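You operate a simulated robot arm through the tools that you are given. There is no shell and no other tool.

You run a simulated two-armed robot. Do the job below in one go: nothing can be reset, and whatever is moved stays where it is left.

Task
Salt and stir the salsa, set the purple bowl on the red place mat and pour some in.
Fine: about one measuring spoon from the salt dish; stir with the blue spoon; pour about 60 ml; spoons and salsa dish back.

The check looks at the end state, three seconds after you hand in, the way a careful person would. Anything else that was tipped, shoved, dropped, spilled or broken makes it a failure.

Robot
Two 7-joint arms with fingered hands on one trunk that stands fixed in place. Base frame: the origin is at the foot of the trunk, x ahead of it, y to its left, z up; the work surface is at about z = 0.75. Readings come in m, rad, newtons and seconds.
The left shoulder is at [0.083, 0.125, 1.094], the right one opposite. With the tool pointing down near the work surface each hand reaches from about 0.44 to 0.82 m from the base axis, measured 20 degrees to its own side. Payload 3.6 kg a hand.
The tool frame of a hand sits at the grasp point between the pads (the TCP): z along the fingers, y along the line on which they close. The tips reach 0.03 m beyond it. The gripper opens to 0.104 m; its body begins 0.035 m behind the TCP. The gripper is a hand of 4 fingers: y runs from the thumb to the fingers, the wrist lies at [-0.015, -0.104, -0.178] in the tool frame, and closing takes about 1.5 s.
Orientation is that of the tool frame in the base frame, as [roll, pitch, yaw] about the fixed x, y, z axes, in that order (R = Rz(yaw) Ry(pitch) Rx(roll)). With the fingers straight down and the wrist toward the robot, the tool's x, y and z point along [0, 1, 0], [1, 0, 0] and [0, 0, -1] of the base frame.

Tools
- The arms move only by the tool nudge_tool. It takes "left_steps", "right_steps" or both (then of equal length, played together; a hand with none holds still); each is a list of rows, each a list of 6 numbers: the shift along the tool's x, y, z in m, then the turn, a rotation vector about the tool's x, y, z in rad. In form: [[dx, dy, dz, ax, ay, az], ...]. A call has 1 to 20 rows; each row is the pose to reach, as a shift and turn from the pose commanded when the call began, along the tool's axes at that moment. "left_fingers" and "right_fingers" are, for a hand that has rows, the gripper command, from -1 (shut) to 1 (fully open), values between in proportion, set as the call begins (left out, the last holds). Rows are played at 5 a second. More than 0.05 m and 0.15 rad between two rows, or a gripper value outside its range, and nothing of the call is played. A pose out of reach is approached as far as the arm can. The call stops where the force on the tool passes 40 N (or 10 N more than at its start, if that is more) or the arm is blocked; 0.2 s more then pass. The fingers move at their own pace (about 0.072 m/s each) and stop on an object; they squeeze with about 28 N. The grip force told is the motor's: it shows also when the fingers shut on nothing. Time passes only in rows, and 0.2 s behind the last, so rows that repeat a pose let the fingers close. The reply holds the time, the measured pose of the TCP, the force on the tool along the base axes, the opening and the grip force, in the units named above and with some noise, with the torque about the TCP (base axes, N m) and any sound that the robot's microphone picked up.
- Cameras (640 x 400 px; columns grow to the right, rows downward): "scene" is now at [0.1861, -0.0548, 1.236]; the picture's right is [-0.58, -0.81, 0.00], its down [-0.41, 0.30, -0.86] and it looks along [0.70, -0.50, -0.51] (base axes); focal length 214 px, centre (320, 200). "left" rides on the left gripper at [-0.061, -0.092, -0.13] in its tool frame; the picture's right is [-0.81, -0.27, 0.52], its down [0.53, -0.71, 0.46] and it looks along [0.24, 0.64, 0.72] (tool axes); focal length 275 px, centre (320, 200). "right" rides on the right gripper at [0.061, -0.092, -0.13] in its tool frame; the picture's right is [-0.81, 0.27, -0.52], its down [-0.53, -0.71, 0.46] and it looks along [-0.24, 0.64, 0.72] (tool axes); focal length 275 px, centre (320, 200). There is no depth. A picture from a camera that has moved, and an enlarged one, comes with that camera's place and axes in the base frame and with its lens.
- get_image(camera): a new picture of that camera. No time passes.
- raise_lower(by): moves the trunk up (or, below 0, down) by that many m; the arms and the scene camera ride with it, the base frame stays. It gives what a move gives, with no picture.
- finger_targets(index, middle, ring, thumb_bend, thumb_turn, hand): sets how far each is bent, from 0 (flat) to 1 (curled in); at 0.3 the hand is open as for a grip, at 0.7 the pads meet at the TCP. One left out holds its place. A second passes; each finger stops where it meets its share of the squeeze, and holds until it gets a number again. A gripper value or a shape takes the hand back. It gives what a move gives, with no picture; readings hold the bend of each and the force on the fingers (four entries, about 0 where the hand has none), thumb and palm. thumb_turn goes from beside the hand (0) to across from the fingers (1), as for a grip.
- preshape(shape, hand): the hand has 4 fingers and takes this shape, open, in about a second: jaw (thumb against the fingers, like two jaws); tri (thumb and two fingers); tip (a fingertip pinch); poke (one finger out to press); point (the index stretched); flat (the hand flat); cup (the hand cupped); fist (a fist). The gripper value then closes the fingers along that shape, each until it touches; the sizes above hold for jaw. It gives what a move gives, with no picture.
- turn_head(pan, tilt): turns the head with the scene camera to pan (to the left, within 1.396 rad either way) and tilt (down, from -0.506 to 1.204), counted from straight ahead of the robot (the tilt from the chest, where the trunk bows). It gives what a move gives.
- enlarge(camera, box): a new picture of the part [left, top, right, bottom] of that camera's present view, enlarged. No time passes.
- finish_job(): hands the job in; it is judged then, once.

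Nothing tells you positions but the pictures and the camera data. Unless the task says otherwise, let go and move clear before handing in.

The tools are called after ">>>" as name(argument=value, ...) on one line, values as JSON. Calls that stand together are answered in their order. nudge_tool: Moves the arms, as the interface text tells. Its arguments: {"type":"object","properties":{"left_steps":{"type":"array"},"left_fingers":{"type":"number"},"right_steps":{"type":"array"},"right_fingers":{"type":"number"}},"required":[]} The other tools are called the same way: raise_lower (by) moves the trunk up or down; preshape (shape, hand) gives the hand a shape; finger_targets (index, middle, ring, thumb_bend, thumb_turn, hand) moves the fingers one by one; turn_head (pan, tilt) turns the head that bears the scene camera; get_image (camera) takes a picture; enlarge (camera, box) takes an enlarged picture of a part of a camera's view; finish_job () hands the job in.

At the start:

```text
clock: 0.0
left_tool_pos: [0.4202, -0.0063, 1.1602]
left_tcp_rot: [-3.139, 0.0, 1.572]
left_ft_force: [-0.2, 0.8, 0.2]
left_wrist_torque: [-0.02, -0.02, 0.03]
left_opening: 0.1037
left_grip_force: 0.1
left_shape: jaw
left_bend: [0.3, 0.3, 0.3, 0.3, 0.98]
left_finger forces: [0.0, 0.0, 0.0, 0.0, 0.0, 0.1]
right_tool_pos: [0.3463, -0.4665, 1.1465]
right_tcp_rot: [-3.14, 0.002, 1.573]
right_ft_force: [0.8, -0.3, -0.2]
right_wrist_torque: [0.0, -0.03, 0.01]
right_opening: 0.1037
right_grip_force: 0.0
right_shape: jaw
right_bend: [0.3, 0.3, 0.3, 0.3, 0.98]
right_finger forces: [0.1, 0.0, 0.0, 0.0, 0.0, 0.0]
trunk travel left (down, up): [-0.325, 0.211]
head pan, tilt (commanded): [-0.625, 0.531]
```

scene: 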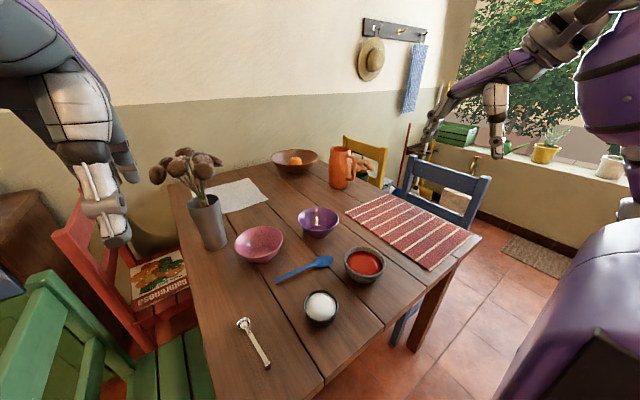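
right: 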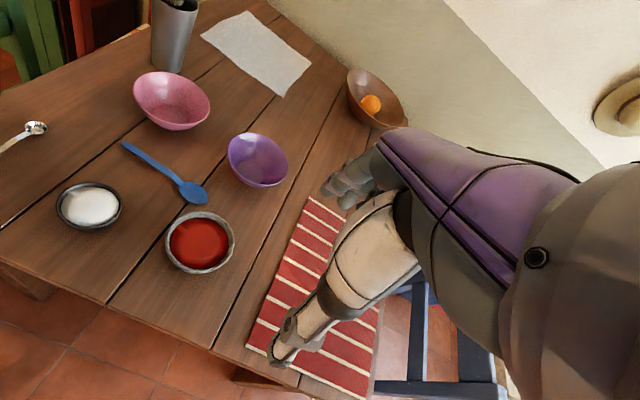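
left: 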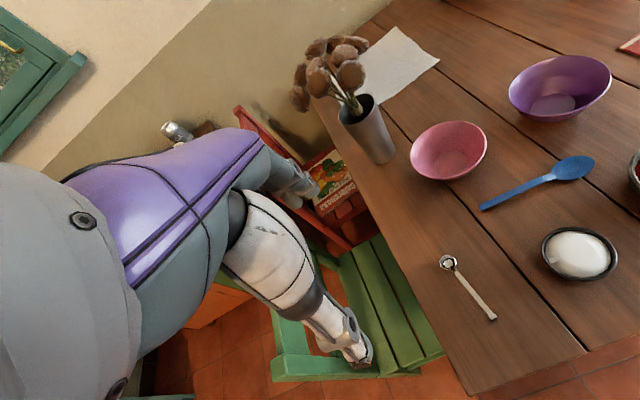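

I see a table with a measuring spoon (about x 0.45, y -0.08), a salt dish (0.43, -0.23), a salsa dish (0.46, -0.40), a blue spoon (0.55, -0.25), a purple bowl (0.70, -0.41) and the red mat (x 0.35–0.72, y -0.56 to -0.82). I'll look closer at each of these before moving anything.

>>> enlarge(camera="scene", box=[220, 190, 400, 302])

>>> enlarge(camera="scene", box=[200, 270, 380, 382])

>>> enlarge(camera="right", box=[30, 100, 310, 275])

>>> enlarge(camera="left", box=[400, 50, 640, 200])

>>> enlarge(camera="left", box=[400, 200, 640, 350])

```text
3.56 times, centred on (310, 246) of scene
camera zoom: at [0.1861, -0.0548, 1.236], right [-0.58, -0.81, 0.0], down [-0.41, 0.3, -0.86], along [0.7, -0.5, -0.51], focal length 763 px, centre (356, 36)
```

zoom: 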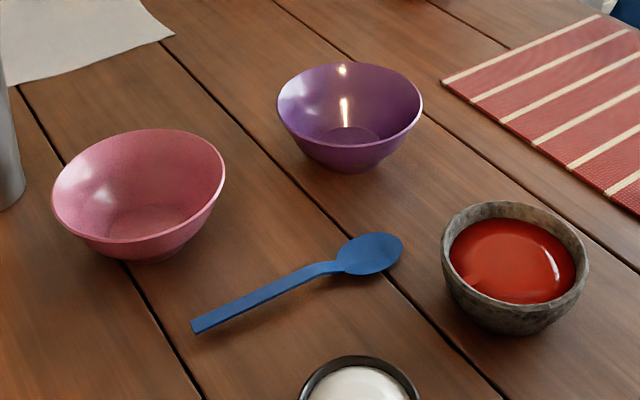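

```text
3.56 times, centred on (290, 326) of scene
camera zoom: at [0.1861, -0.0548, 1.236], right [-0.58, -0.81, 0.0], down [-0.41, 0.3, -0.86], along [0.7, -0.5, -0.51], focal length 763 px, centre (427, -248)
```

zoom: 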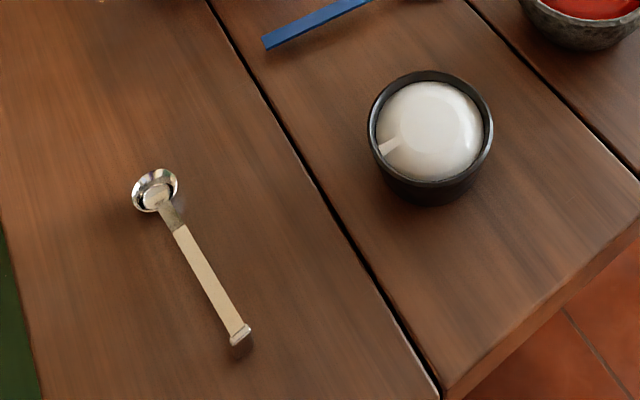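

```text
2.29 times, centred on (170, 188) of right
camera zoom: at [0.2546, -0.4064, 1.2772], right [0.28, -0.81, 0.52], down [-0.71, -0.53, -0.46], along [0.64, -0.24, -0.72], focal length 629 px, centre (663, 229)
```

zoom: 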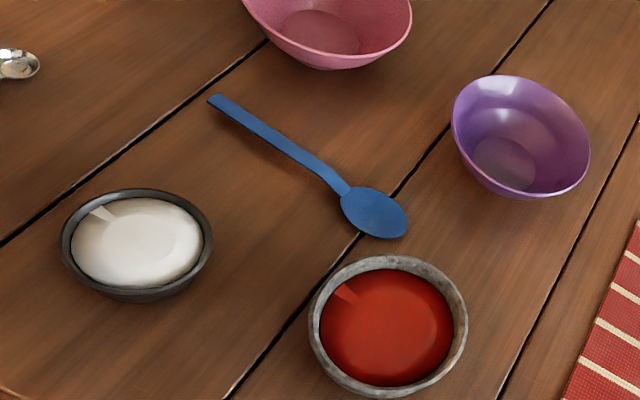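

```text
2.67 times, centred on (520, 125) of left
camera zoom: at [0.3283, -0.0688, 1.2906], right [-0.28, -0.81, -0.52], down [-0.71, 0.53, -0.45], along [0.64, 0.24, -0.73], focal length 734 px, centre (-213, 400)
```

zoom: 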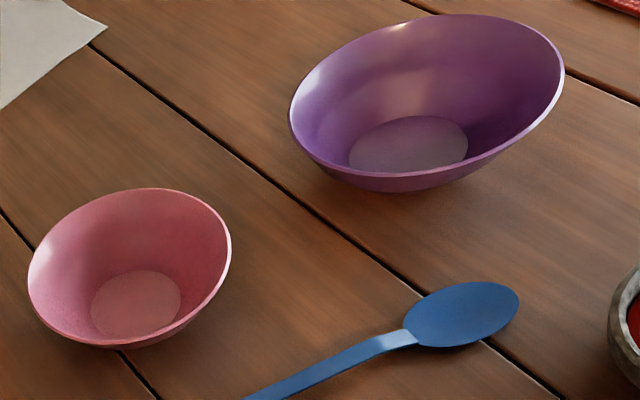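

```text
2.67 times, centred on (520, 275) of left
camera zoom: at [0.3283, -0.0688, 1.2906], right [-0.28, -0.81, -0.52], down [-0.71, 0.53, -0.45], along [0.64, 0.24, -0.73], focal length 734 px, centre (-213, 0)
```

zoom: 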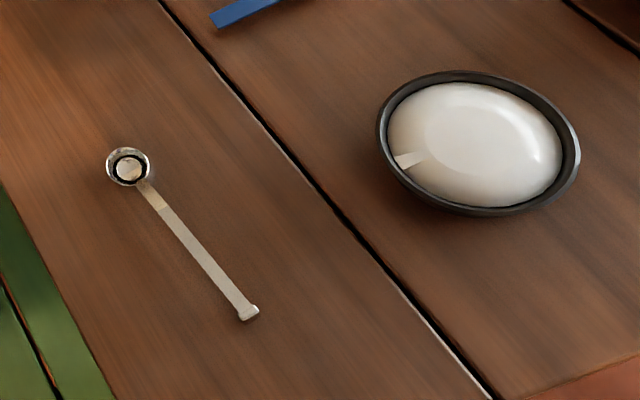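

The purple bowl is empty and its highlight is only a reflection. The salt dish centre is about (0.42, -0.23), the salsa dish (0.447, -0.391) and the purple bowl (0.664, -0.393). Before I approach, I want to see how my right hand looks in its own camera.

>>> enlarge(camera="right", box=[240, 120, 480, 390])

>>> enlarge(camera="scene", box=[400, 40, 600, 165])

```text
1.48 times, centred on (360, 255) of right
camera zoom: at [0.2546, -0.4064, 1.2772], right [0.28, -0.81, 0.52], down [-0.71, -0.53, -0.46], along [0.64, -0.24, -0.72], focal length 408 px, centre (261, 118)
```

zoom: 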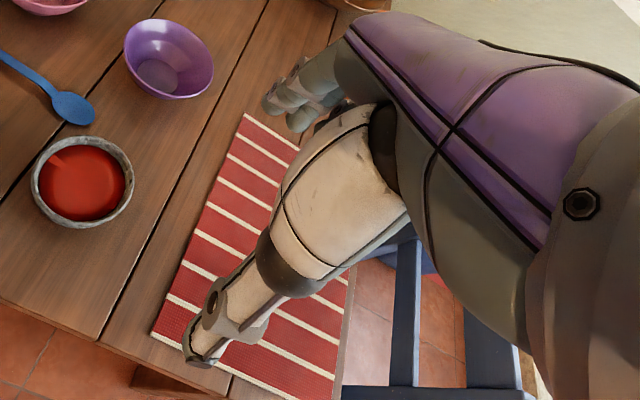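

```text
3.20 times, centred on (500, 102) of scene
camera zoom: at [0.1861, -0.0548, 1.236], right [-0.58, -0.81, 0.0], down [-0.41, 0.3, -0.86], along [0.7, -0.5, -0.51], focal length 686 px, centre (-256, 512)
```

zoom: 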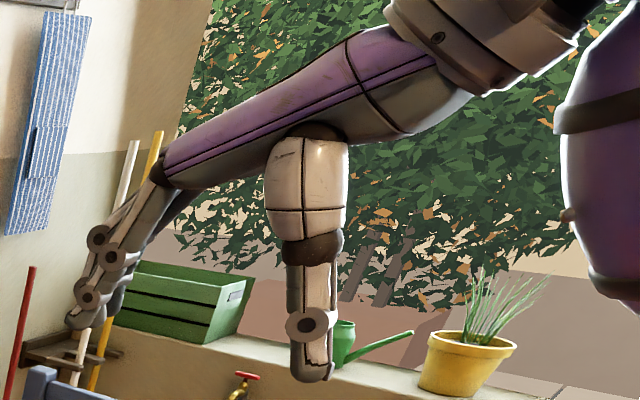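

The hand is claw-like, with the palm above and the thumb on the robot side. I'll move the left arm aside so its camera watches the middle. The right hand goes to about (0.435, -0.084, 0.95), turned so the fingers close across the measuring spoon's handle.

>>> nudge_tool(right_steps=[[0.0319, 0.0074, 0.0164, 0, 0, -0.1309], [0.0638, 0.0148, 0.0328, 0, 0, -0.2617], [0.0956, 0.0222, 0.0491, 0, 0, -0.3925], [0.1275, 0.0296, 0.0655, 0, 0, -0.5233], [0.1594, 0.037, 0.0819, 0, 0, -0.6542], [0.1913, 0.0444, 0.0983, 0, 0, -0.785], [0.2231, 0.0517, 0.1146, 0, 0, -0.9158], [0.255, 0.0591, 0.131, 0, 0, -1.0467], [0.2869, 0.0665, 0.1474, 0, 0, -1.1775], [0.3188, 0.0739, 0.1638, 0, 0, -1.3083], [0.3506, 0.0813, 0.1801, 0, 0, -1.4392], [0.3825, 0.0887, 0.1965, 0, 0, -1.57]], left_steps=[[0.0167, 0, 0, 0, 0, 0.0667], [0.0333, 0, 0, 0, 0, 0.1333], [0.05, 0, 0, 0, 0, 0.2], [0.0667, 0, 0, 0, 0, 0.2667], [0.0833, 0, 0, 0, 0, 0.3333], [0.1, 0, 0, 0, 0, 0.4], [0.1167, 0, 0, 0, 0, 0.4667], [0.1333, 0, 0, 0, 0, 0.5333], [0.15, 0, 0, 0, 0, 0.6], [0.1667, 0, 0, 0, 0, 0.6667], [0.1833, 0, 0, 0, 0, 0.7333], [0.2, 0, 0, 0, 0, 0.8]])

>>> get_image(camera="right")

>>> get_image(camera="left")

>>> get_image(camera="scene")

```text
clock: 2.6
left_tool_pos: [0.42, 0.1948, 1.1596]
left_tcp_rot: [3.14, 0.002, 0.77]
left_ft_force: [0.5, 0.2, 0.2]
left_wrist_torque: [0.0, 0.01, 0.01]
left_opening: 0.1037
left_grip_force: 0.0
left_shape: jaw
left_bend: [0.3, 0.3, 0.3, 0.3, 0.98]
left_finger forces: [0.0, 0.0, 0.0, 0.0, 0.1, 0.1]
right_tool_pos: [0.4359, -0.0821, 0.9517]
right_tcp_rot: [-3.14, 0.001, -3.14]
right_ft_force: [-0.6, -0.3, 0.0]
right_wrist_torque: [0.04, 0.01, 0.01]
right_opening: 0.1037
right_grip_force: 0.0
right_shape: jaw
right_bend: [0.3, 0.3, 0.3, 0.3, 0.98]
right_finger forces: [0.0, 0.0, 0.1, 0.0, 0.0, 0.0]
trunk travel left (down, up): [-0.325, 0.211]
head pan, tilt (commanded): [-0.625, 0.531]
```

```text
taken
camera right: at [0.3742, -0.1755, 1.0814], right [0.81, 0.28, 0.52], down [0.53, -0.71, -0.46], along [0.24, 0.65, -0.72], focal length 275 px, centre (320, 200)
```

right: 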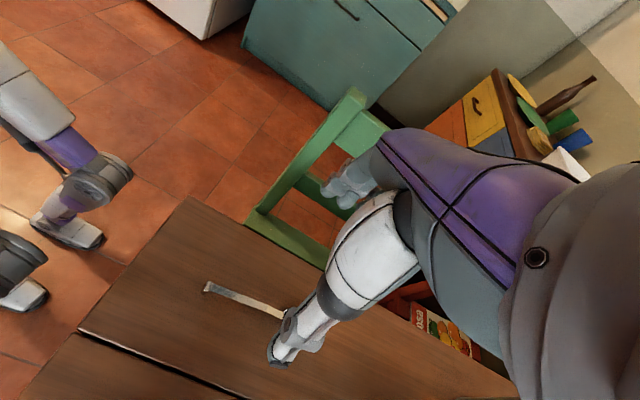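

```text
taken
camera left: at [0.3127, 0.2172, 1.2908], right [-0.77, -0.37, -0.52], down [-0.11, 0.88, -0.46], along [0.62, -0.29, -0.73], focal length 275 px, centre (320, 200)
```

left: 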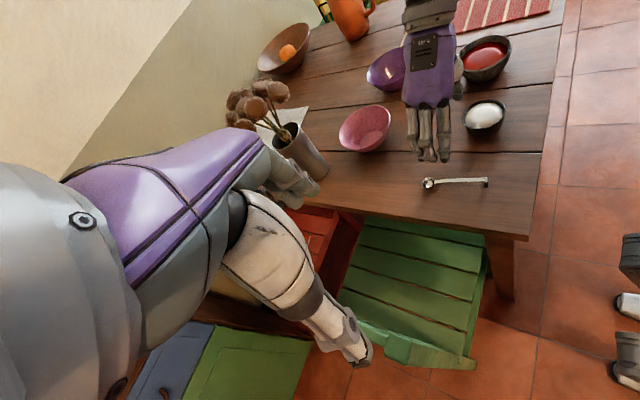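

```text
taken
camera scene: at [0.1867, -0.0541, 1.2359], right [-0.58, -0.81, 0.0], down [-0.41, 0.3, -0.86], along [0.7, -0.5, -0.51], focal length 214 px, centre (320, 200)
```

scene: 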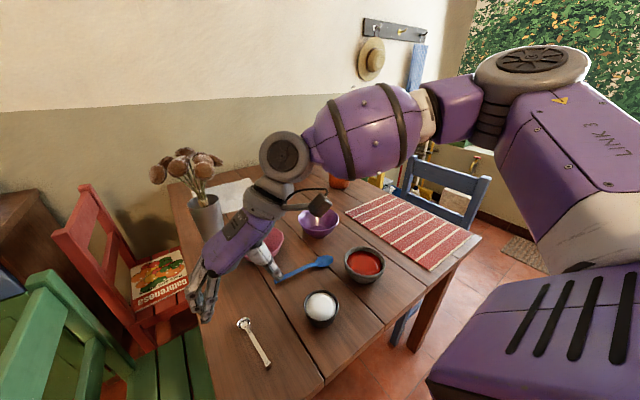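

The right hand hangs above the spoon and the left camera has a clear side view of it. I'll zoom in to measure how high the handle lies and how the fingertips sit.

>>> enlarge(camera="left", box=[380, 80, 540, 200])

>>> enlarge(camera="scene", box=[180, 230, 340, 380])

>>> enlarge(camera="right", box=[180, 150, 420, 380])

```text
3.33 times, centred on (460, 140) of left
camera zoom: at [0.3127, 0.2172, 1.2908], right [-0.77, -0.37, -0.52], down [-0.11, 0.88, -0.46], along [0.62, -0.29, -0.73], focal length 918 px, centre (-147, 400)
```

zoom: 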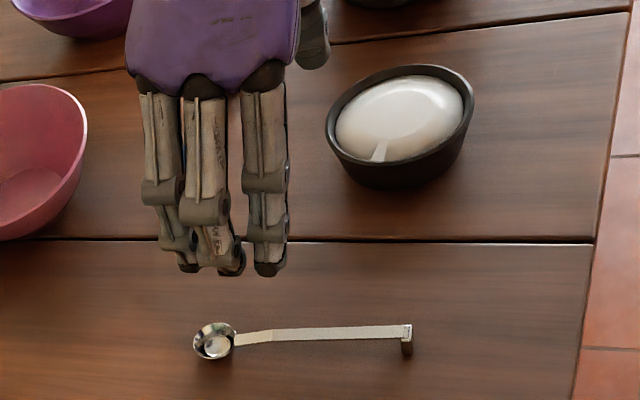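

```text
2.67 times, centred on (260, 305) of scene
camera zoom: at [0.1867, -0.0541, 1.2359], right [-0.58, -0.81, 0.0], down [-0.41, 0.3, -0.86], along [0.7, -0.5, -0.51], focal length 572 px, centre (480, -80)
```

zoom: 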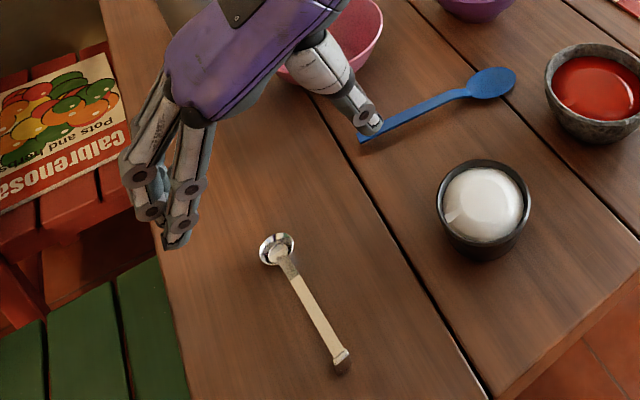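

```text
1.74 times, centred on (300, 265) of right
camera zoom: at [0.3742, -0.1755, 1.0814], right [0.81, 0.28, 0.52], down [0.53, -0.71, -0.46], along [0.24, 0.65, -0.72], focal length 479 px, centre (355, 87)
```

zoom: 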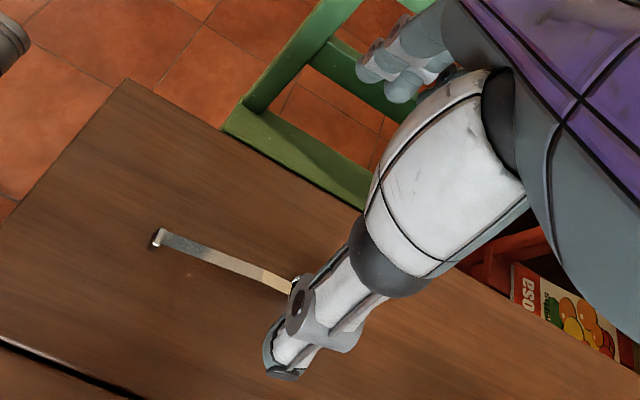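

The handle is a flat strip held about 15 mm off the table by a foot at its end. The spoon head is at about (0.505, -0.076) and the handle end at about (0.401, -0.088). I'll try the fingertip-pinch shape and inspect it.

>>> preshape(hand="right", shape="tip")

>>> enlarge(camera="left", box=[380, 60, 540, 200])

>>> enlarge(camera="scene", box=[180, 200, 340, 350])

>>> enlarge(camera="right", box=[180, 150, 420, 380])

```text
clock: 3.5
left_tool_pos: [0.4203, 0.195, 1.161]
left_tcp_rot: [3.141, 0.002, 0.771]
left_ft_force: [-0.1, 0.2, -0.8]
left_wrist_torque: [-0.01, -0.02, 0.01]
left_opening: 0.1035
left_grip_force: 0.2
left_shape: jaw
left_bend: [0.3, 0.3, 0.3, 0.3, 0.98]
left_finger forces: [0.0, 0.0, 0.0, 0.0, 0.1, 0.1]
right_tool_pos: [0.4368, -0.0842, 0.952]
right_tcp_rot: [-3.141, 0.001, 3.141]
right_ft_force: [-0.4, -0.2, -0.2]
right_wrist_torque: [0.01, 0.01, -0.01]
right_opening: 0.1039
right_grip_force: 0.1
right_shape: tip
right_bend: [0.3, 0.98, 0.99, 0.3, 0.98]
right_finger forces: [0.0, 0.0, 0.1, 0.0, 0.1, 0.0]
trunk travel left (down, up): [-0.325, 0.211]
head pan, tilt (commanded): [-0.625, 0.531]
```

```text
2.86 times, centred on (460, 130) of left
camera zoom: at [0.312, 0.2158, 1.2912], right [-0.77, -0.37, -0.52], down [-0.12, 0.88, -0.46], along [0.62, -0.29, -0.73], focal length 786 px, centre (-80, 400)
```

zoom: 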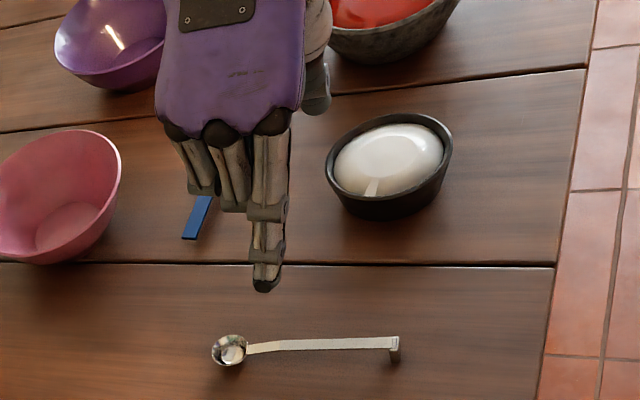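

```text
2.67 times, centred on (260, 275) of scene
camera zoom: at [0.1861, -0.0548, 1.236], right [-0.58, -0.81, 0.0], down [-0.41, 0.3, -0.86], along [0.7, -0.5, -0.51], focal length 572 px, centre (480, 0)
```

zoom: 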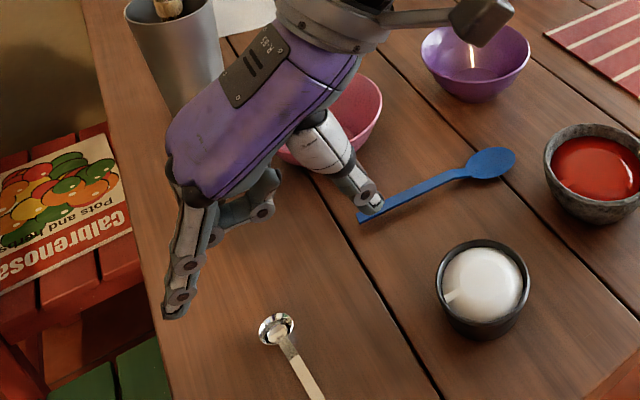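

```text
1.74 times, centred on (300, 265) of right
camera zoom: at [0.3733, -0.1766, 1.0818], right [0.81, 0.27, 0.52], down [0.53, -0.71, -0.46], along [0.24, 0.64, -0.72], focal length 479 px, centre (355, 87)
```

zoom: 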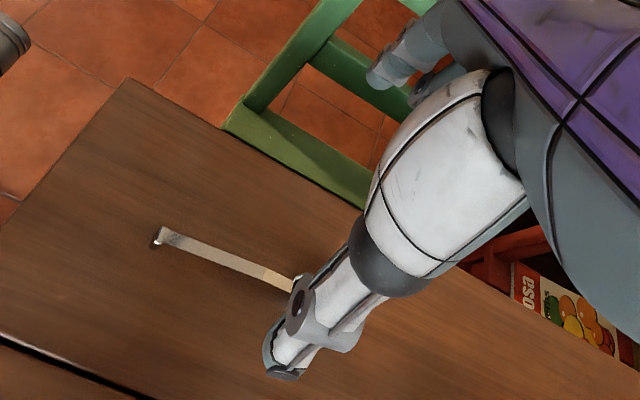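

The tip shape uses only the index finger. The three-point shape should hold the strip better, so I'll set that and close it in the air to see where the tips meet relative to the TCP.

>>> preshape(hand="right", shape="tri")

>>> nudge_tool(right_steps=[[0, 0, 0, 0, 0, -0.05], [0, 0, 0, 0, 0, -0.107], [0, 0, 0, 0, 0, -0.107], [0, 0, 0, 0, 0, -0.107], [0, 0, 0, 0, 0, -0.107], [0, 0, 0, 0, 0, -0.107], [0, 0, 0, 0, 0, -0.107], [0, 0, 0, 0, 0, -0.107]], right_fingers=-1)

>>> enlarge(camera="left", box=[380, 60, 540, 200])

>>> enlarge(camera="scene", box=[180, 200, 340, 350])

>>> enlarge(camera="right", box=[180, 150, 420, 380])

```text
clock: 4.4
left_tool_pos: [0.4193, 0.1927, 1.1601]
left_tcp_rot: [-3.141, 0.002, 0.771]
left_ft_force: [-0.1, -0.6, -0.4]
left_wrist_torque: [-0.01, 0.01, -0.03]
left_opening: 0.1037
left_grip_force: 0.1
left_shape: jaw
left_bend: [0.3, 0.3, 0.3, 0.3, 0.98]
left_finger forces: [0.0, 0.0, 0.1, 0.0, 0.0, 0.0]
right_tool_pos: [0.4347, -0.0844, 0.9506]
right_tcp_rot: [-3.141, 0.0, 3.14]
right_ft_force: [-0.1, 0.7, 0.1]
right_wrist_torque: [0.04, -0.05, -0.01]
right_opening: 0.1039
right_grip_force: 0.1
right_shape: tri
right_bend: [0.3, 0.3, 0.99, 0.3, 0.98]
right_finger forces: [0.0, 0.0, 0.1, 0.1, 0.0, 0.0]
trunk travel left (down, up): [-0.325, 0.211]
head pan, tilt (commanded): [-0.625, 0.531]
```

```text
clock: 6.2
left_tool_pos: [0.4192, 0.1946, 1.1599]
left_tcp_rot: [3.141, 0.001, 0.773]
left_ft_force: [0.2, 0.8, -0.5]
left_wrist_torque: [0.02, 0.04, -0.02]
left_opening: 0.1036
left_grip_force: 0.0
left_shape: jaw
left_bend: [0.3, 0.3, 0.3, 0.3, 0.98]
left_finger forces: [0.0, 0.0, 0.0, 0.0, 0.0, 0.0]
right_tool_pos: [0.4351, -0.0835, 0.9507]
right_tcp_rot: [-3.14, -0.001, -3.036]
right_ft_force: [-0.2, 0.1, -0.8]
right_wrist_torque: [-0.01, 0.0, 0.04]
right_opening: 0.0002
right_grip_force: 28.0
right_shape: tri
right_bend: [0.7, 0.7, 1.0, 0.46, 1.0]
right_finger forces: [0.1, 0.0, 0.0, 0.1, 0.0, 0.0]
trunk travel left (down, up): [-0.325, 0.211]
head pan, tilt (commanded): [-0.625, 0.531]
```

```text
2.86 times, centred on (460, 130) of left
camera zoom: at [0.312, 0.2161, 1.2912], right [-0.77, -0.37, -0.52], down [-0.12, 0.88, -0.46], along [0.62, -0.29, -0.73], focal length 786 px, centre (-80, 400)
```

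zoom: 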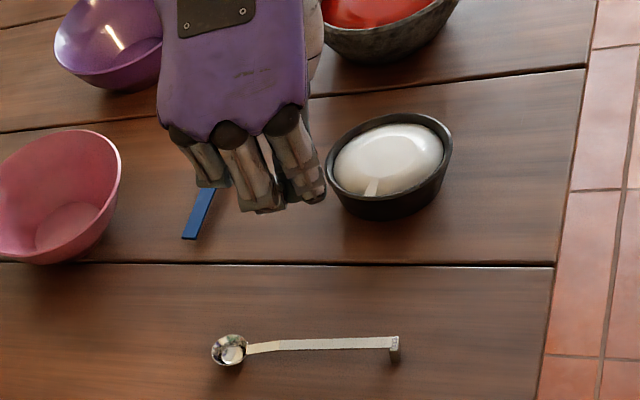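

```text
2.67 times, centred on (260, 275) of scene
camera zoom: at [0.1861, -0.0548, 1.236], right [-0.58, -0.81, 0.0], down [-0.41, 0.3, -0.86], along [0.7, -0.5, -0.51], focal length 572 px, centre (480, 0)
```

zoom: 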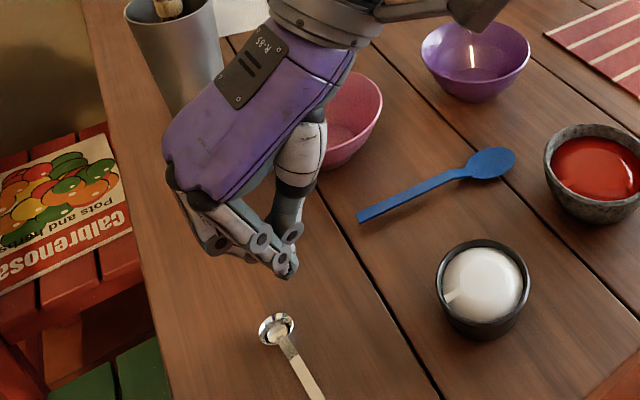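

```text
1.74 times, centred on (300, 265) of right
camera zoom: at [0.3835, -0.1828, 1.081], right [0.78, 0.36, 0.52], down [0.61, -0.65, -0.46], along [0.17, 0.67, -0.72], focal length 479 px, centre (355, 87)
```

zoom: 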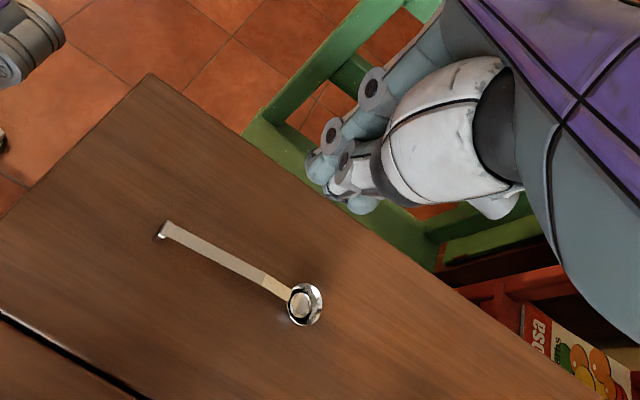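

The tips meet 30 mm below the TCP, as described. I'll half-open the hand, line up over the handle at about (0.423, -0.084) and come down to z 0.83 to check the alignment.

>>> nudge_tool(right_steps=[[0.0127, 0.0007, 0.03, 0, 0, 0], [0.0127, 0.0007, 0.06, 0, 0, 0], [0.0127, 0.0007, 0.09, 0, 0, 0], [0.0127, 0.0007, 0.121, 0, 0, 0], [0.0127, 0.0007, 0.121, 0, 0, 0]], right_fingers=-0.1)

>>> enlarge(camera="left", box=[380, 60, 540, 200])

>>> enlarge(camera="scene", box=[180, 250, 340, 400])

>>> enlarge(camera="right", box=[180, 100, 420, 330])

```text
clock: 7.4
left_tool_pos: [0.42, 0.1945, 1.16]
left_tcp_rot: [-3.142, 0.001, 0.769]
left_ft_force: [0.7, -0.6, -0.5]
left_wrist_torque: [0.01, -0.01, -0.04]
left_opening: 0.1039
left_grip_force: 0.1
left_shape: jaw
left_bend: [0.3, 0.3, 0.3, 0.3, 0.98]
left_finger forces: [0.1, 0.0, 0.0, 0.0, 0.0, 0.0]
right_tool_pos: [0.4235, -0.0847, 0.8295]
right_tcp_rot: [-3.141, 0.001, -3.034]
right_ft_force: [-0.9, -0.1, 0.8]
right_wrist_torque: [0.0, -0.01, 0.02]
right_opening: 0.0465
right_grip_force: 0.0
right_shape: tri
right_bend: [0.74, 0.47, 0.99, 0.71, 1.0]
right_finger forces: [0.1, 0.0, 0.1, 0.0, 0.0, 0.0]
trunk travel left (down, up): [-0.325, 0.211]
head pan, tilt (commanded): [-0.625, 0.531]
```

```text
2.86 times, centred on (460, 130) of left
camera zoom: at [0.3118, 0.2161, 1.2913], right [-0.77, -0.37, -0.52], down [-0.12, 0.88, -0.46], along [0.62, -0.29, -0.73], focal length 786 px, centre (-80, 400)
```

zoom: 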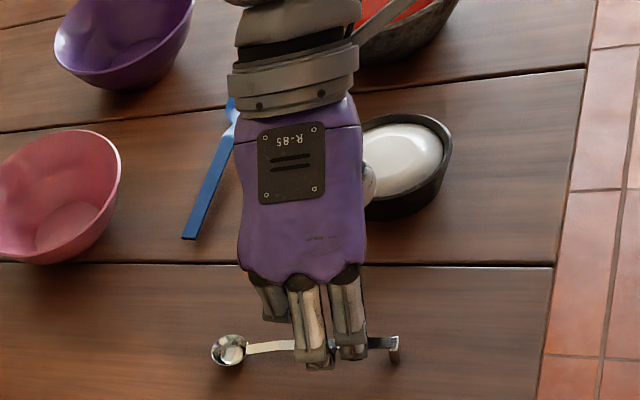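

```text
2.67 times, centred on (260, 325) of scene
camera zoom: at [0.1859, -0.0547, 1.2361], right [-0.58, -0.81, 0.0], down [-0.41, 0.3, -0.86], along [0.7, -0.5, -0.51], focal length 572 px, centre (480, -133)
```

zoom: 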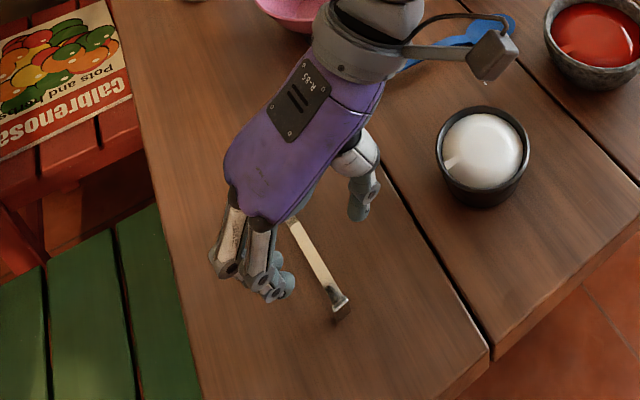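

```text
1.74 times, centred on (300, 215) of right
camera zoom: at [0.3717, -0.1839, 0.9598], right [0.78, 0.36, 0.52], down [0.61, -0.65, -0.46], along [0.17, 0.67, -0.72], focal length 479 px, centre (355, 174)
```

zoom: 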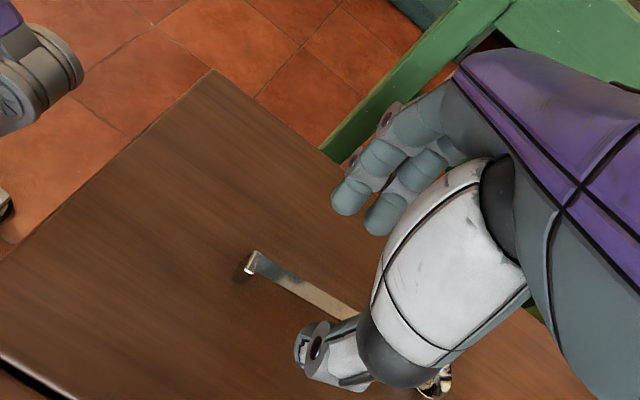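

The hand is over the handle, but the bend readings look uneven, as if it is still opening. I'll hold for a moment and read again.

>>> nudge_tool(right_steps=[[0, 0, 0, 0, 0, 0], [0, 0, 0, 0, 0, 0], [0, 0, 0, 0, 0, 0], [0, 0, 0, 0, 0, 0]], right_fingers=0.3)

>>> enlarge(camera="scene", box=[200, 280, 320, 400])

>>> enlarge(camera="right", box=[180, 100, 420, 330])

```text
clock: 8.4
left_tool_pos: [0.4193, 0.194, 1.1598]
left_tcp_rot: [3.141, 0.002, 0.773]
left_ft_force: [-0.2, 0.4, -0.2]
left_wrist_torque: [-0.03, 0.01, 0.02]
left_opening: 0.1036
left_grip_force: 0.1
left_shape: jaw
left_bend: [0.3, 0.3, 0.3, 0.3, 0.98]
left_finger forces: [0.0, 0.0, 0.0, 0.0, 0.0, 0.0]
right_tool_pos: [0.4236, -0.0852, 0.8298]
right_tcp_rot: [3.141, 0.0, -3.035]
right_ft_force: [-0.8, -0.8, 0.3]
right_wrist_torque: [0.01, -0.04, 0.0]
right_opening: 0.0669
right_grip_force: 0.1
right_shape: tri
right_bend: [0.73, 0.39, 0.99, 0.62, 1.0]
right_finger forces: [0.0, 0.1, 0.1, 0.0, 0.0, 0.0]
trunk travel left (down, up): [-0.325, 0.211]
head pan, tilt (commanded): [-0.625, 0.531]
```

```text
3.33 times, centred on (260, 340) of scene
camera zoom: at [0.1861, -0.0548, 1.236], right [-0.58, -0.81, 0.0], down [-0.41, 0.3, -0.86], along [0.7, -0.5, -0.51], focal length 715 px, centre (520, -267)
```

zoom: 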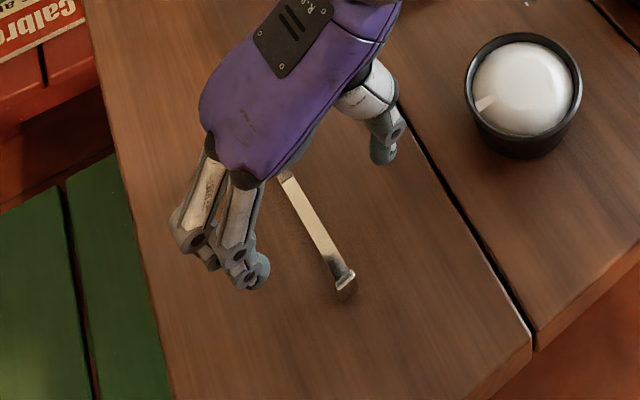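

```text
1.74 times, centred on (300, 215) of right
camera zoom: at [0.3718, -0.1838, 0.9601], right [0.78, 0.36, 0.52], down [0.61, -0.65, -0.46], along [0.17, 0.67, -0.72], focal length 479 px, centre (355, 174)
```

zoom: 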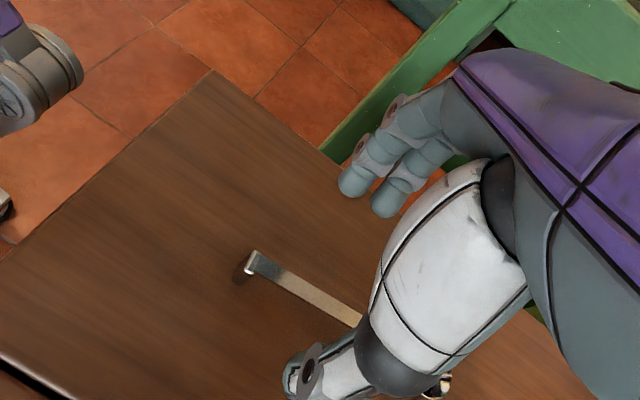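

The index still reads 0.73 while the middle reads 0.39. I'll open fully to see whether everything returns to 0.3.

>>> nudge_tool(right_steps=[[0, 0, 0, 0, 0, 0], [0, 0, 0, 0, 0, 0], [0, 0, 0, 0, 0, 0], [0, 0, 0, 0, 0, 0], [0, 0, 0, 0, 0, 0]], right_fingers=1.0)

>>> enlarge(camera="scene", box=[200, 280, 320, 400])

>>> enlarge(camera="left", box=[420, 100, 520, 200])

```text
clock: 9.6
left_tool_pos: [0.4199, 0.1941, 1.16]
left_tcp_rot: [-3.141, 0.002, 0.774]
left_ft_force: [-0.5, -0.3, 0.3]
left_wrist_torque: [0.0, -0.03, 0.0]
left_opening: 0.1036
left_grip_force: 0.1
left_shape: jaw
left_bend: [0.3, 0.3, 0.3, 0.3, 0.98]
left_finger forces: [0.0, 0.0, 0.0, 0.0, 0.0, 0.1]
right_tool_pos: [0.424, -0.0854, 0.8294]
right_tcp_rot: [3.141, 0.001, -3.035]
right_ft_force: [1.2, -0.3, 0.2]
right_wrist_torque: [0.02, -0.02, 0.02]
right_opening: 0.1035
right_grip_force: 0.1
right_shape: tri
right_bend: [0.3, 0.3, 0.99, 0.3, 0.98]
right_finger forces: [0.1, 0.1, 0.0, 0.1, 0.1, 0.1]
trunk travel left (down, up): [-0.325, 0.211]
head pan, tilt (commanded): [-0.625, 0.531]
```

```text
3.33 times, centred on (260, 340) of scene
camera zoom: at [0.1861, -0.0548, 1.236], right [-0.58, -0.81, 0.0], down [-0.41, 0.3, -0.86], along [0.7, -0.5, -0.51], focal length 715 px, centre (520, -267)
```

zoom: 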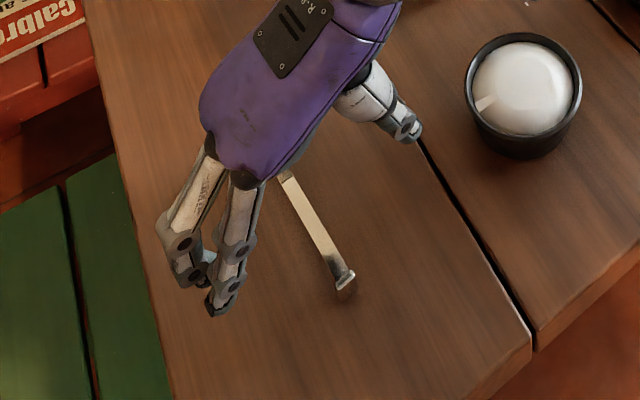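

```text
4.00 times, centred on (470, 150) of left
camera zoom: at [0.312, 0.216, 1.2912], right [-0.77, -0.37, -0.52], down [-0.12, 0.88, -0.46], along [0.62, -0.29, -0.73], focal length 1101 px, centre (-280, 400)
```

zoom: 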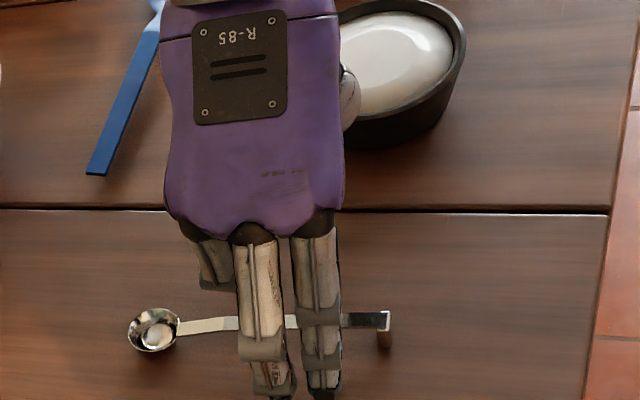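

Fully open reads normally, so the mid-range readings are just how this shape closes. I'll lower to z 0.787 with the hand open and check force and view before closing.

>>> nudge_tool(right_steps=[[0, 0, 0.015, 0, 0, 0], [0, 0, 0.03, 0, 0, 0], [0, 0, 0.0425, 0, 0, 0], [0, 0, 0.0425, 0, 0, 0]])

>>> enlarge(camera="scene", box=[200, 280, 320, 400])

>>> enlarge(camera="left", box=[420, 120, 540, 220])

>>> enlarge(camera="right", box=[180, 100, 420, 330])

```text
clock: 10.6
left_tool_pos: [0.4202, 0.1932, 1.1607]
left_tcp_rot: [-3.141, 0.002, 0.771]
left_ft_force: [0.3, 0.9, -0.2]
left_wrist_torque: [-0.03, -0.03, 0.0]
left_opening: 0.1036
left_grip_force: 0.0
left_shape: jaw
left_bend: [0.3, 0.3, 0.3, 0.3, 0.98]
left_finger forces: [0.0, 0.0, 0.0, 0.1, 0.1, 0.1]
right_tool_pos: [0.4218, -0.0862, 0.7873]
right_tcp_rot: [-3.14, 0.0, -3.036]
right_ft_force: [-0.3, 0.4, -0.3]
right_wrist_torque: [0.01, -0.02, 0.01]
right_opening: 0.1035
right_grip_force: 0.2
right_shape: tri
right_bend: [0.3, 0.3, 0.99, 0.3, 0.98]
right_finger forces: [0.0, 0.1, 0.1, 0.1, 0.0, 0.0]
trunk travel left (down, up): [-0.325, 0.211]
head pan, tilt (commanded): [-0.625, 0.531]
```

```text
3.33 times, centred on (260, 340) of scene
camera zoom: at [0.1861, -0.0548, 1.236], right [-0.58, -0.81, 0.0], down [-0.41, 0.3, -0.86], along [0.7, -0.5, -0.51], focal length 715 px, centre (520, -267)
```

zoom: 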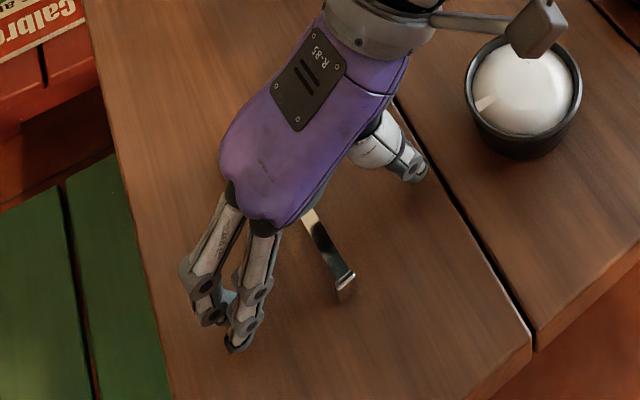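

```text
4.00 times, centred on (480, 170) of left
camera zoom: at [0.3119, 0.2161, 1.2912], right [-0.77, -0.37, -0.52], down [-0.12, 0.88, -0.46], along [0.62, -0.29, -0.73], focal length 1101 px, centre (-320, 320)
```

zoom: 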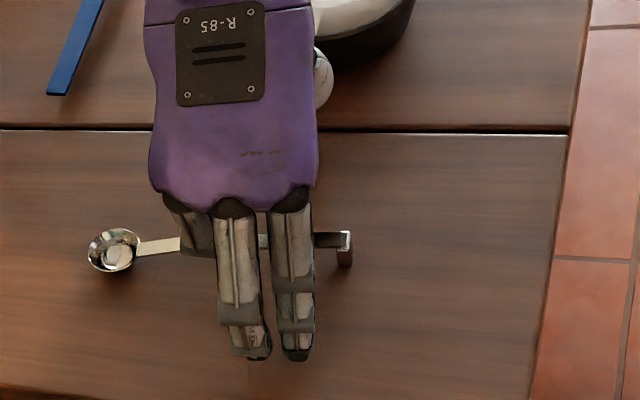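

```text
1.74 times, centred on (300, 215) of right
camera zoom: at [0.3706, -0.1844, 0.9183], right [0.78, 0.36, 0.52], down [0.61, -0.65, -0.46], along [0.17, 0.67, -0.72], focal length 479 px, centre (355, 174)
```

zoom: 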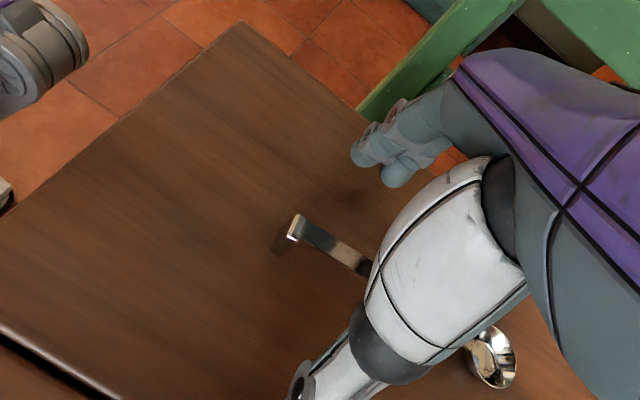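

There is no contact yet, and the handle sits about 20 mm below the TCP between thumb and fingers. I'll drop 2 mm and close.

>>> nudge_tool(right_steps=[[0, 0, 0.002, 0, 0, 0], [0, 0, 0.002, 0, 0, 0], [0, 0, 0.002, 0, 0, 0], [0, 0, 0.002, 0, 0, 0], [0, 0, 0.002, 0, 0, 0], [0, 0, 0.002, 0, 0, 0], [0, 0, 0.002, 0, 0, 0], [0, 0, 0.002, 0, 0, 0], [0, 0, 0.002, 0, 0, 0]], right_fingers=-1)

>>> enlarge(camera="scene", box=[200, 280, 320, 400])

>>> enlarge(camera="left", box=[420, 120, 540, 220])

>>> enlarge(camera="right", box=[180, 100, 420, 330])

```text
clock: 12.6
left_tool_pos: [0.4201, 0.1944, 1.1604]
left_tcp_rot: [-3.141, 0.001, 0.772]
left_ft_force: [-0.7, -0.9, -0.3]
left_wrist_torque: [0.03, -0.02, 0.01]
left_opening: 0.1037
left_grip_force: 0.1
left_shape: jaw
left_bend: [0.3, 0.3, 0.3, 0.3, 0.98]
left_finger forces: [0.0, 0.1, 0.0, 0.1, 0.0, 0.1]
right_tool_pos: [0.4218, -0.0847, 0.7859]
right_tcp_rot: [3.14, -0.001, -3.036]
right_ft_force: [0.3, 0.0, 0.3]
right_wrist_torque: [0.02, 0.03, 0.03]
right_opening: 0.0019
right_grip_force: 28.0
right_shape: tri
right_bend: [0.71, 0.71, 1.0, 0.74, 1.0]
right_finger forces: [3.3, 0.6, 0.0, 0.1, 0.1, 0.0]
trunk travel left (down, up): [-0.325, 0.211]
head pan, tilt (commanded): [-0.625, 0.531]
```

```text
3.33 times, centred on (260, 340) of scene
camera zoom: at [0.1861, -0.0548, 1.236], right [-0.58, -0.81, 0.0], down [-0.41, 0.3, -0.86], along [0.7, -0.5, -0.51], focal length 715 px, centre (520, -267)
```

zoom: 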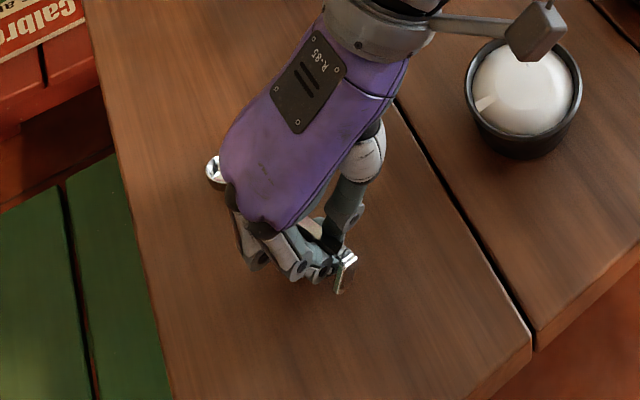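

```text
4.00 times, centred on (480, 170) of left
camera zoom: at [0.312, 0.216, 1.2912], right [-0.77, -0.37, -0.52], down [-0.12, 0.88, -0.46], along [0.62, -0.29, -0.73], focal length 1101 px, centre (-320, 320)
```

zoom: 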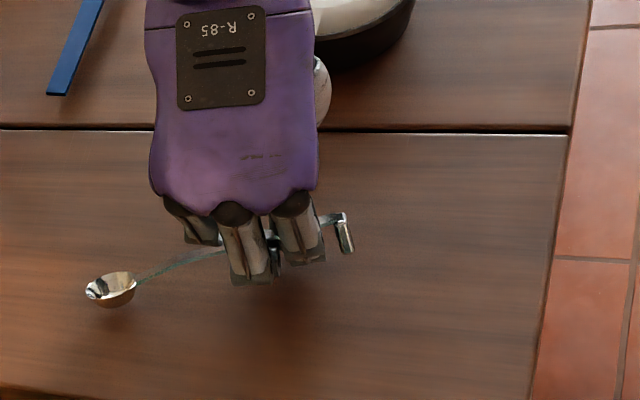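

```text
1.74 times, centred on (300, 215) of right
camera zoom: at [0.3707, -0.184, 0.9161], right [0.78, 0.36, 0.52], down [0.61, -0.65, -0.46], along [0.17, 0.67, -0.72], focal length 479 px, centre (355, 174)
```

zoom: 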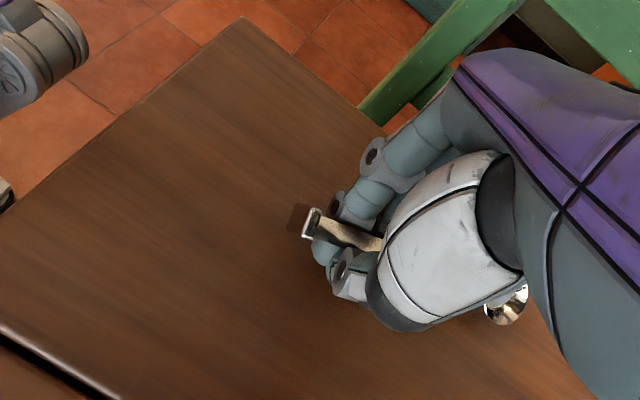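

The grip holds (opening 1.9 mm), but the strip has rolled so its flat faces lie between the pads and the head now tips toward -y. I'll lift it straight up and work out the spoon's orientation in the hand.

>>> nudge_tool(right_steps=[[0, 0, -0.02, 0, 0, 0], [0, 0, -0.04, 0, 0, 0], [0, 0, -0.06, 0, 0, 0], [0, 0, -0.08, 0, 0, 0], [0, 0, -0.1, 0, 0, 0], [0, 0, -0.12, 0, 0, 0], [0, 0, -0.12, 0, 0, 0]])

>>> enlarge(camera="scene", box=[190, 200, 350, 320])

>>> enlarge(camera="left", box=[400, 80, 520, 180])

>>> enlarge(camera="right", box=[180, 100, 480, 300])

```text
clock: 14.2
left_tool_pos: [0.4202, 0.1947, 1.1612]
left_tcp_rot: [-3.141, 0.001, 0.771]
left_ft_force: [-0.8, -0.5, 0.1]
left_wrist_torque: [-0.02, 0.01, -0.02]
left_opening: 0.1035
left_grip_force: 0.1
left_shape: jaw
left_bend: [0.3, 0.3, 0.3, 0.3, 0.98]
left_finger forces: [0.0, 0.1, 0.1, 0.1, 0.0, 0.0]
right_tool_pos: [0.4221, -0.0854, 0.9034]
right_tcp_rot: [3.141, 0.0, -3.035]
right_ft_force: [0.2, 0.9, -0.4]
right_wrist_torque: [0.01, -0.01, 0.0]
right_opening: 0.0021
right_grip_force: 27.9
right_shape: tri
right_bend: [0.71, 0.71, 1.0, 0.74, 1.0]
right_finger forces: [3.2, 0.7, 0.0, 0.0, 0.0, 0.1]
trunk travel left (down, up): [-0.325, 0.211]
head pan, tilt (commanded): [-0.625, 0.531]
```

```text
3.33 times, centred on (270, 260) of scene
camera zoom: at [0.1862, -0.0548, 1.236], right [-0.58, -0.81, 0.0], down [-0.41, 0.3, -0.86], along [0.7, -0.5, -0.51], focal length 715 px, centre (487, 0)
```

zoom: 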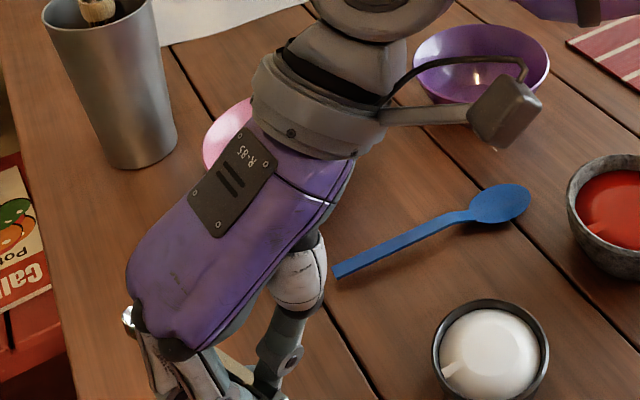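

```text
4.00 times, centred on (460, 130) of left
camera zoom: at [0.3121, 0.216, 1.2912], right [-0.77, -0.37, -0.52], down [-0.12, 0.88, -0.46], along [0.62, -0.29, -0.73], focal length 1101 px, centre (-240, 480)
```

zoom: 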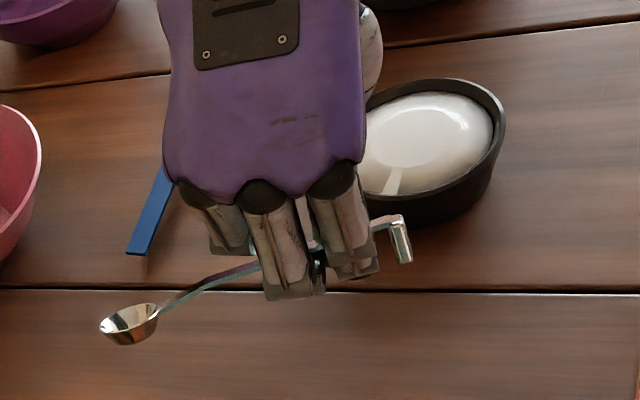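

```text
2.00 times, centred on (330, 200) of right
camera zoom: at [0.3706, -0.1832, 1.035], right [0.78, 0.36, 0.52], down [0.61, -0.65, -0.46], along [0.17, 0.67, -0.72], focal length 551 px, centre (300, 200)
```

zoom: 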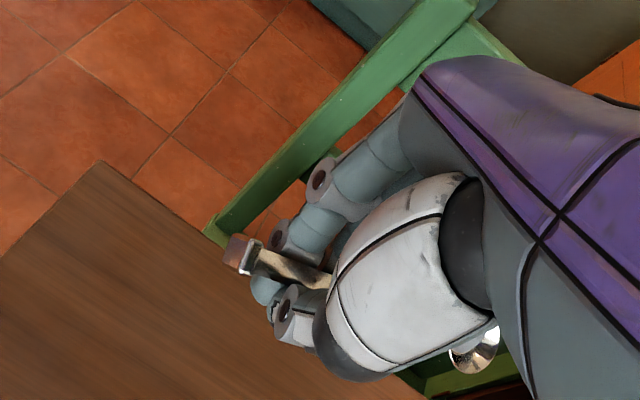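

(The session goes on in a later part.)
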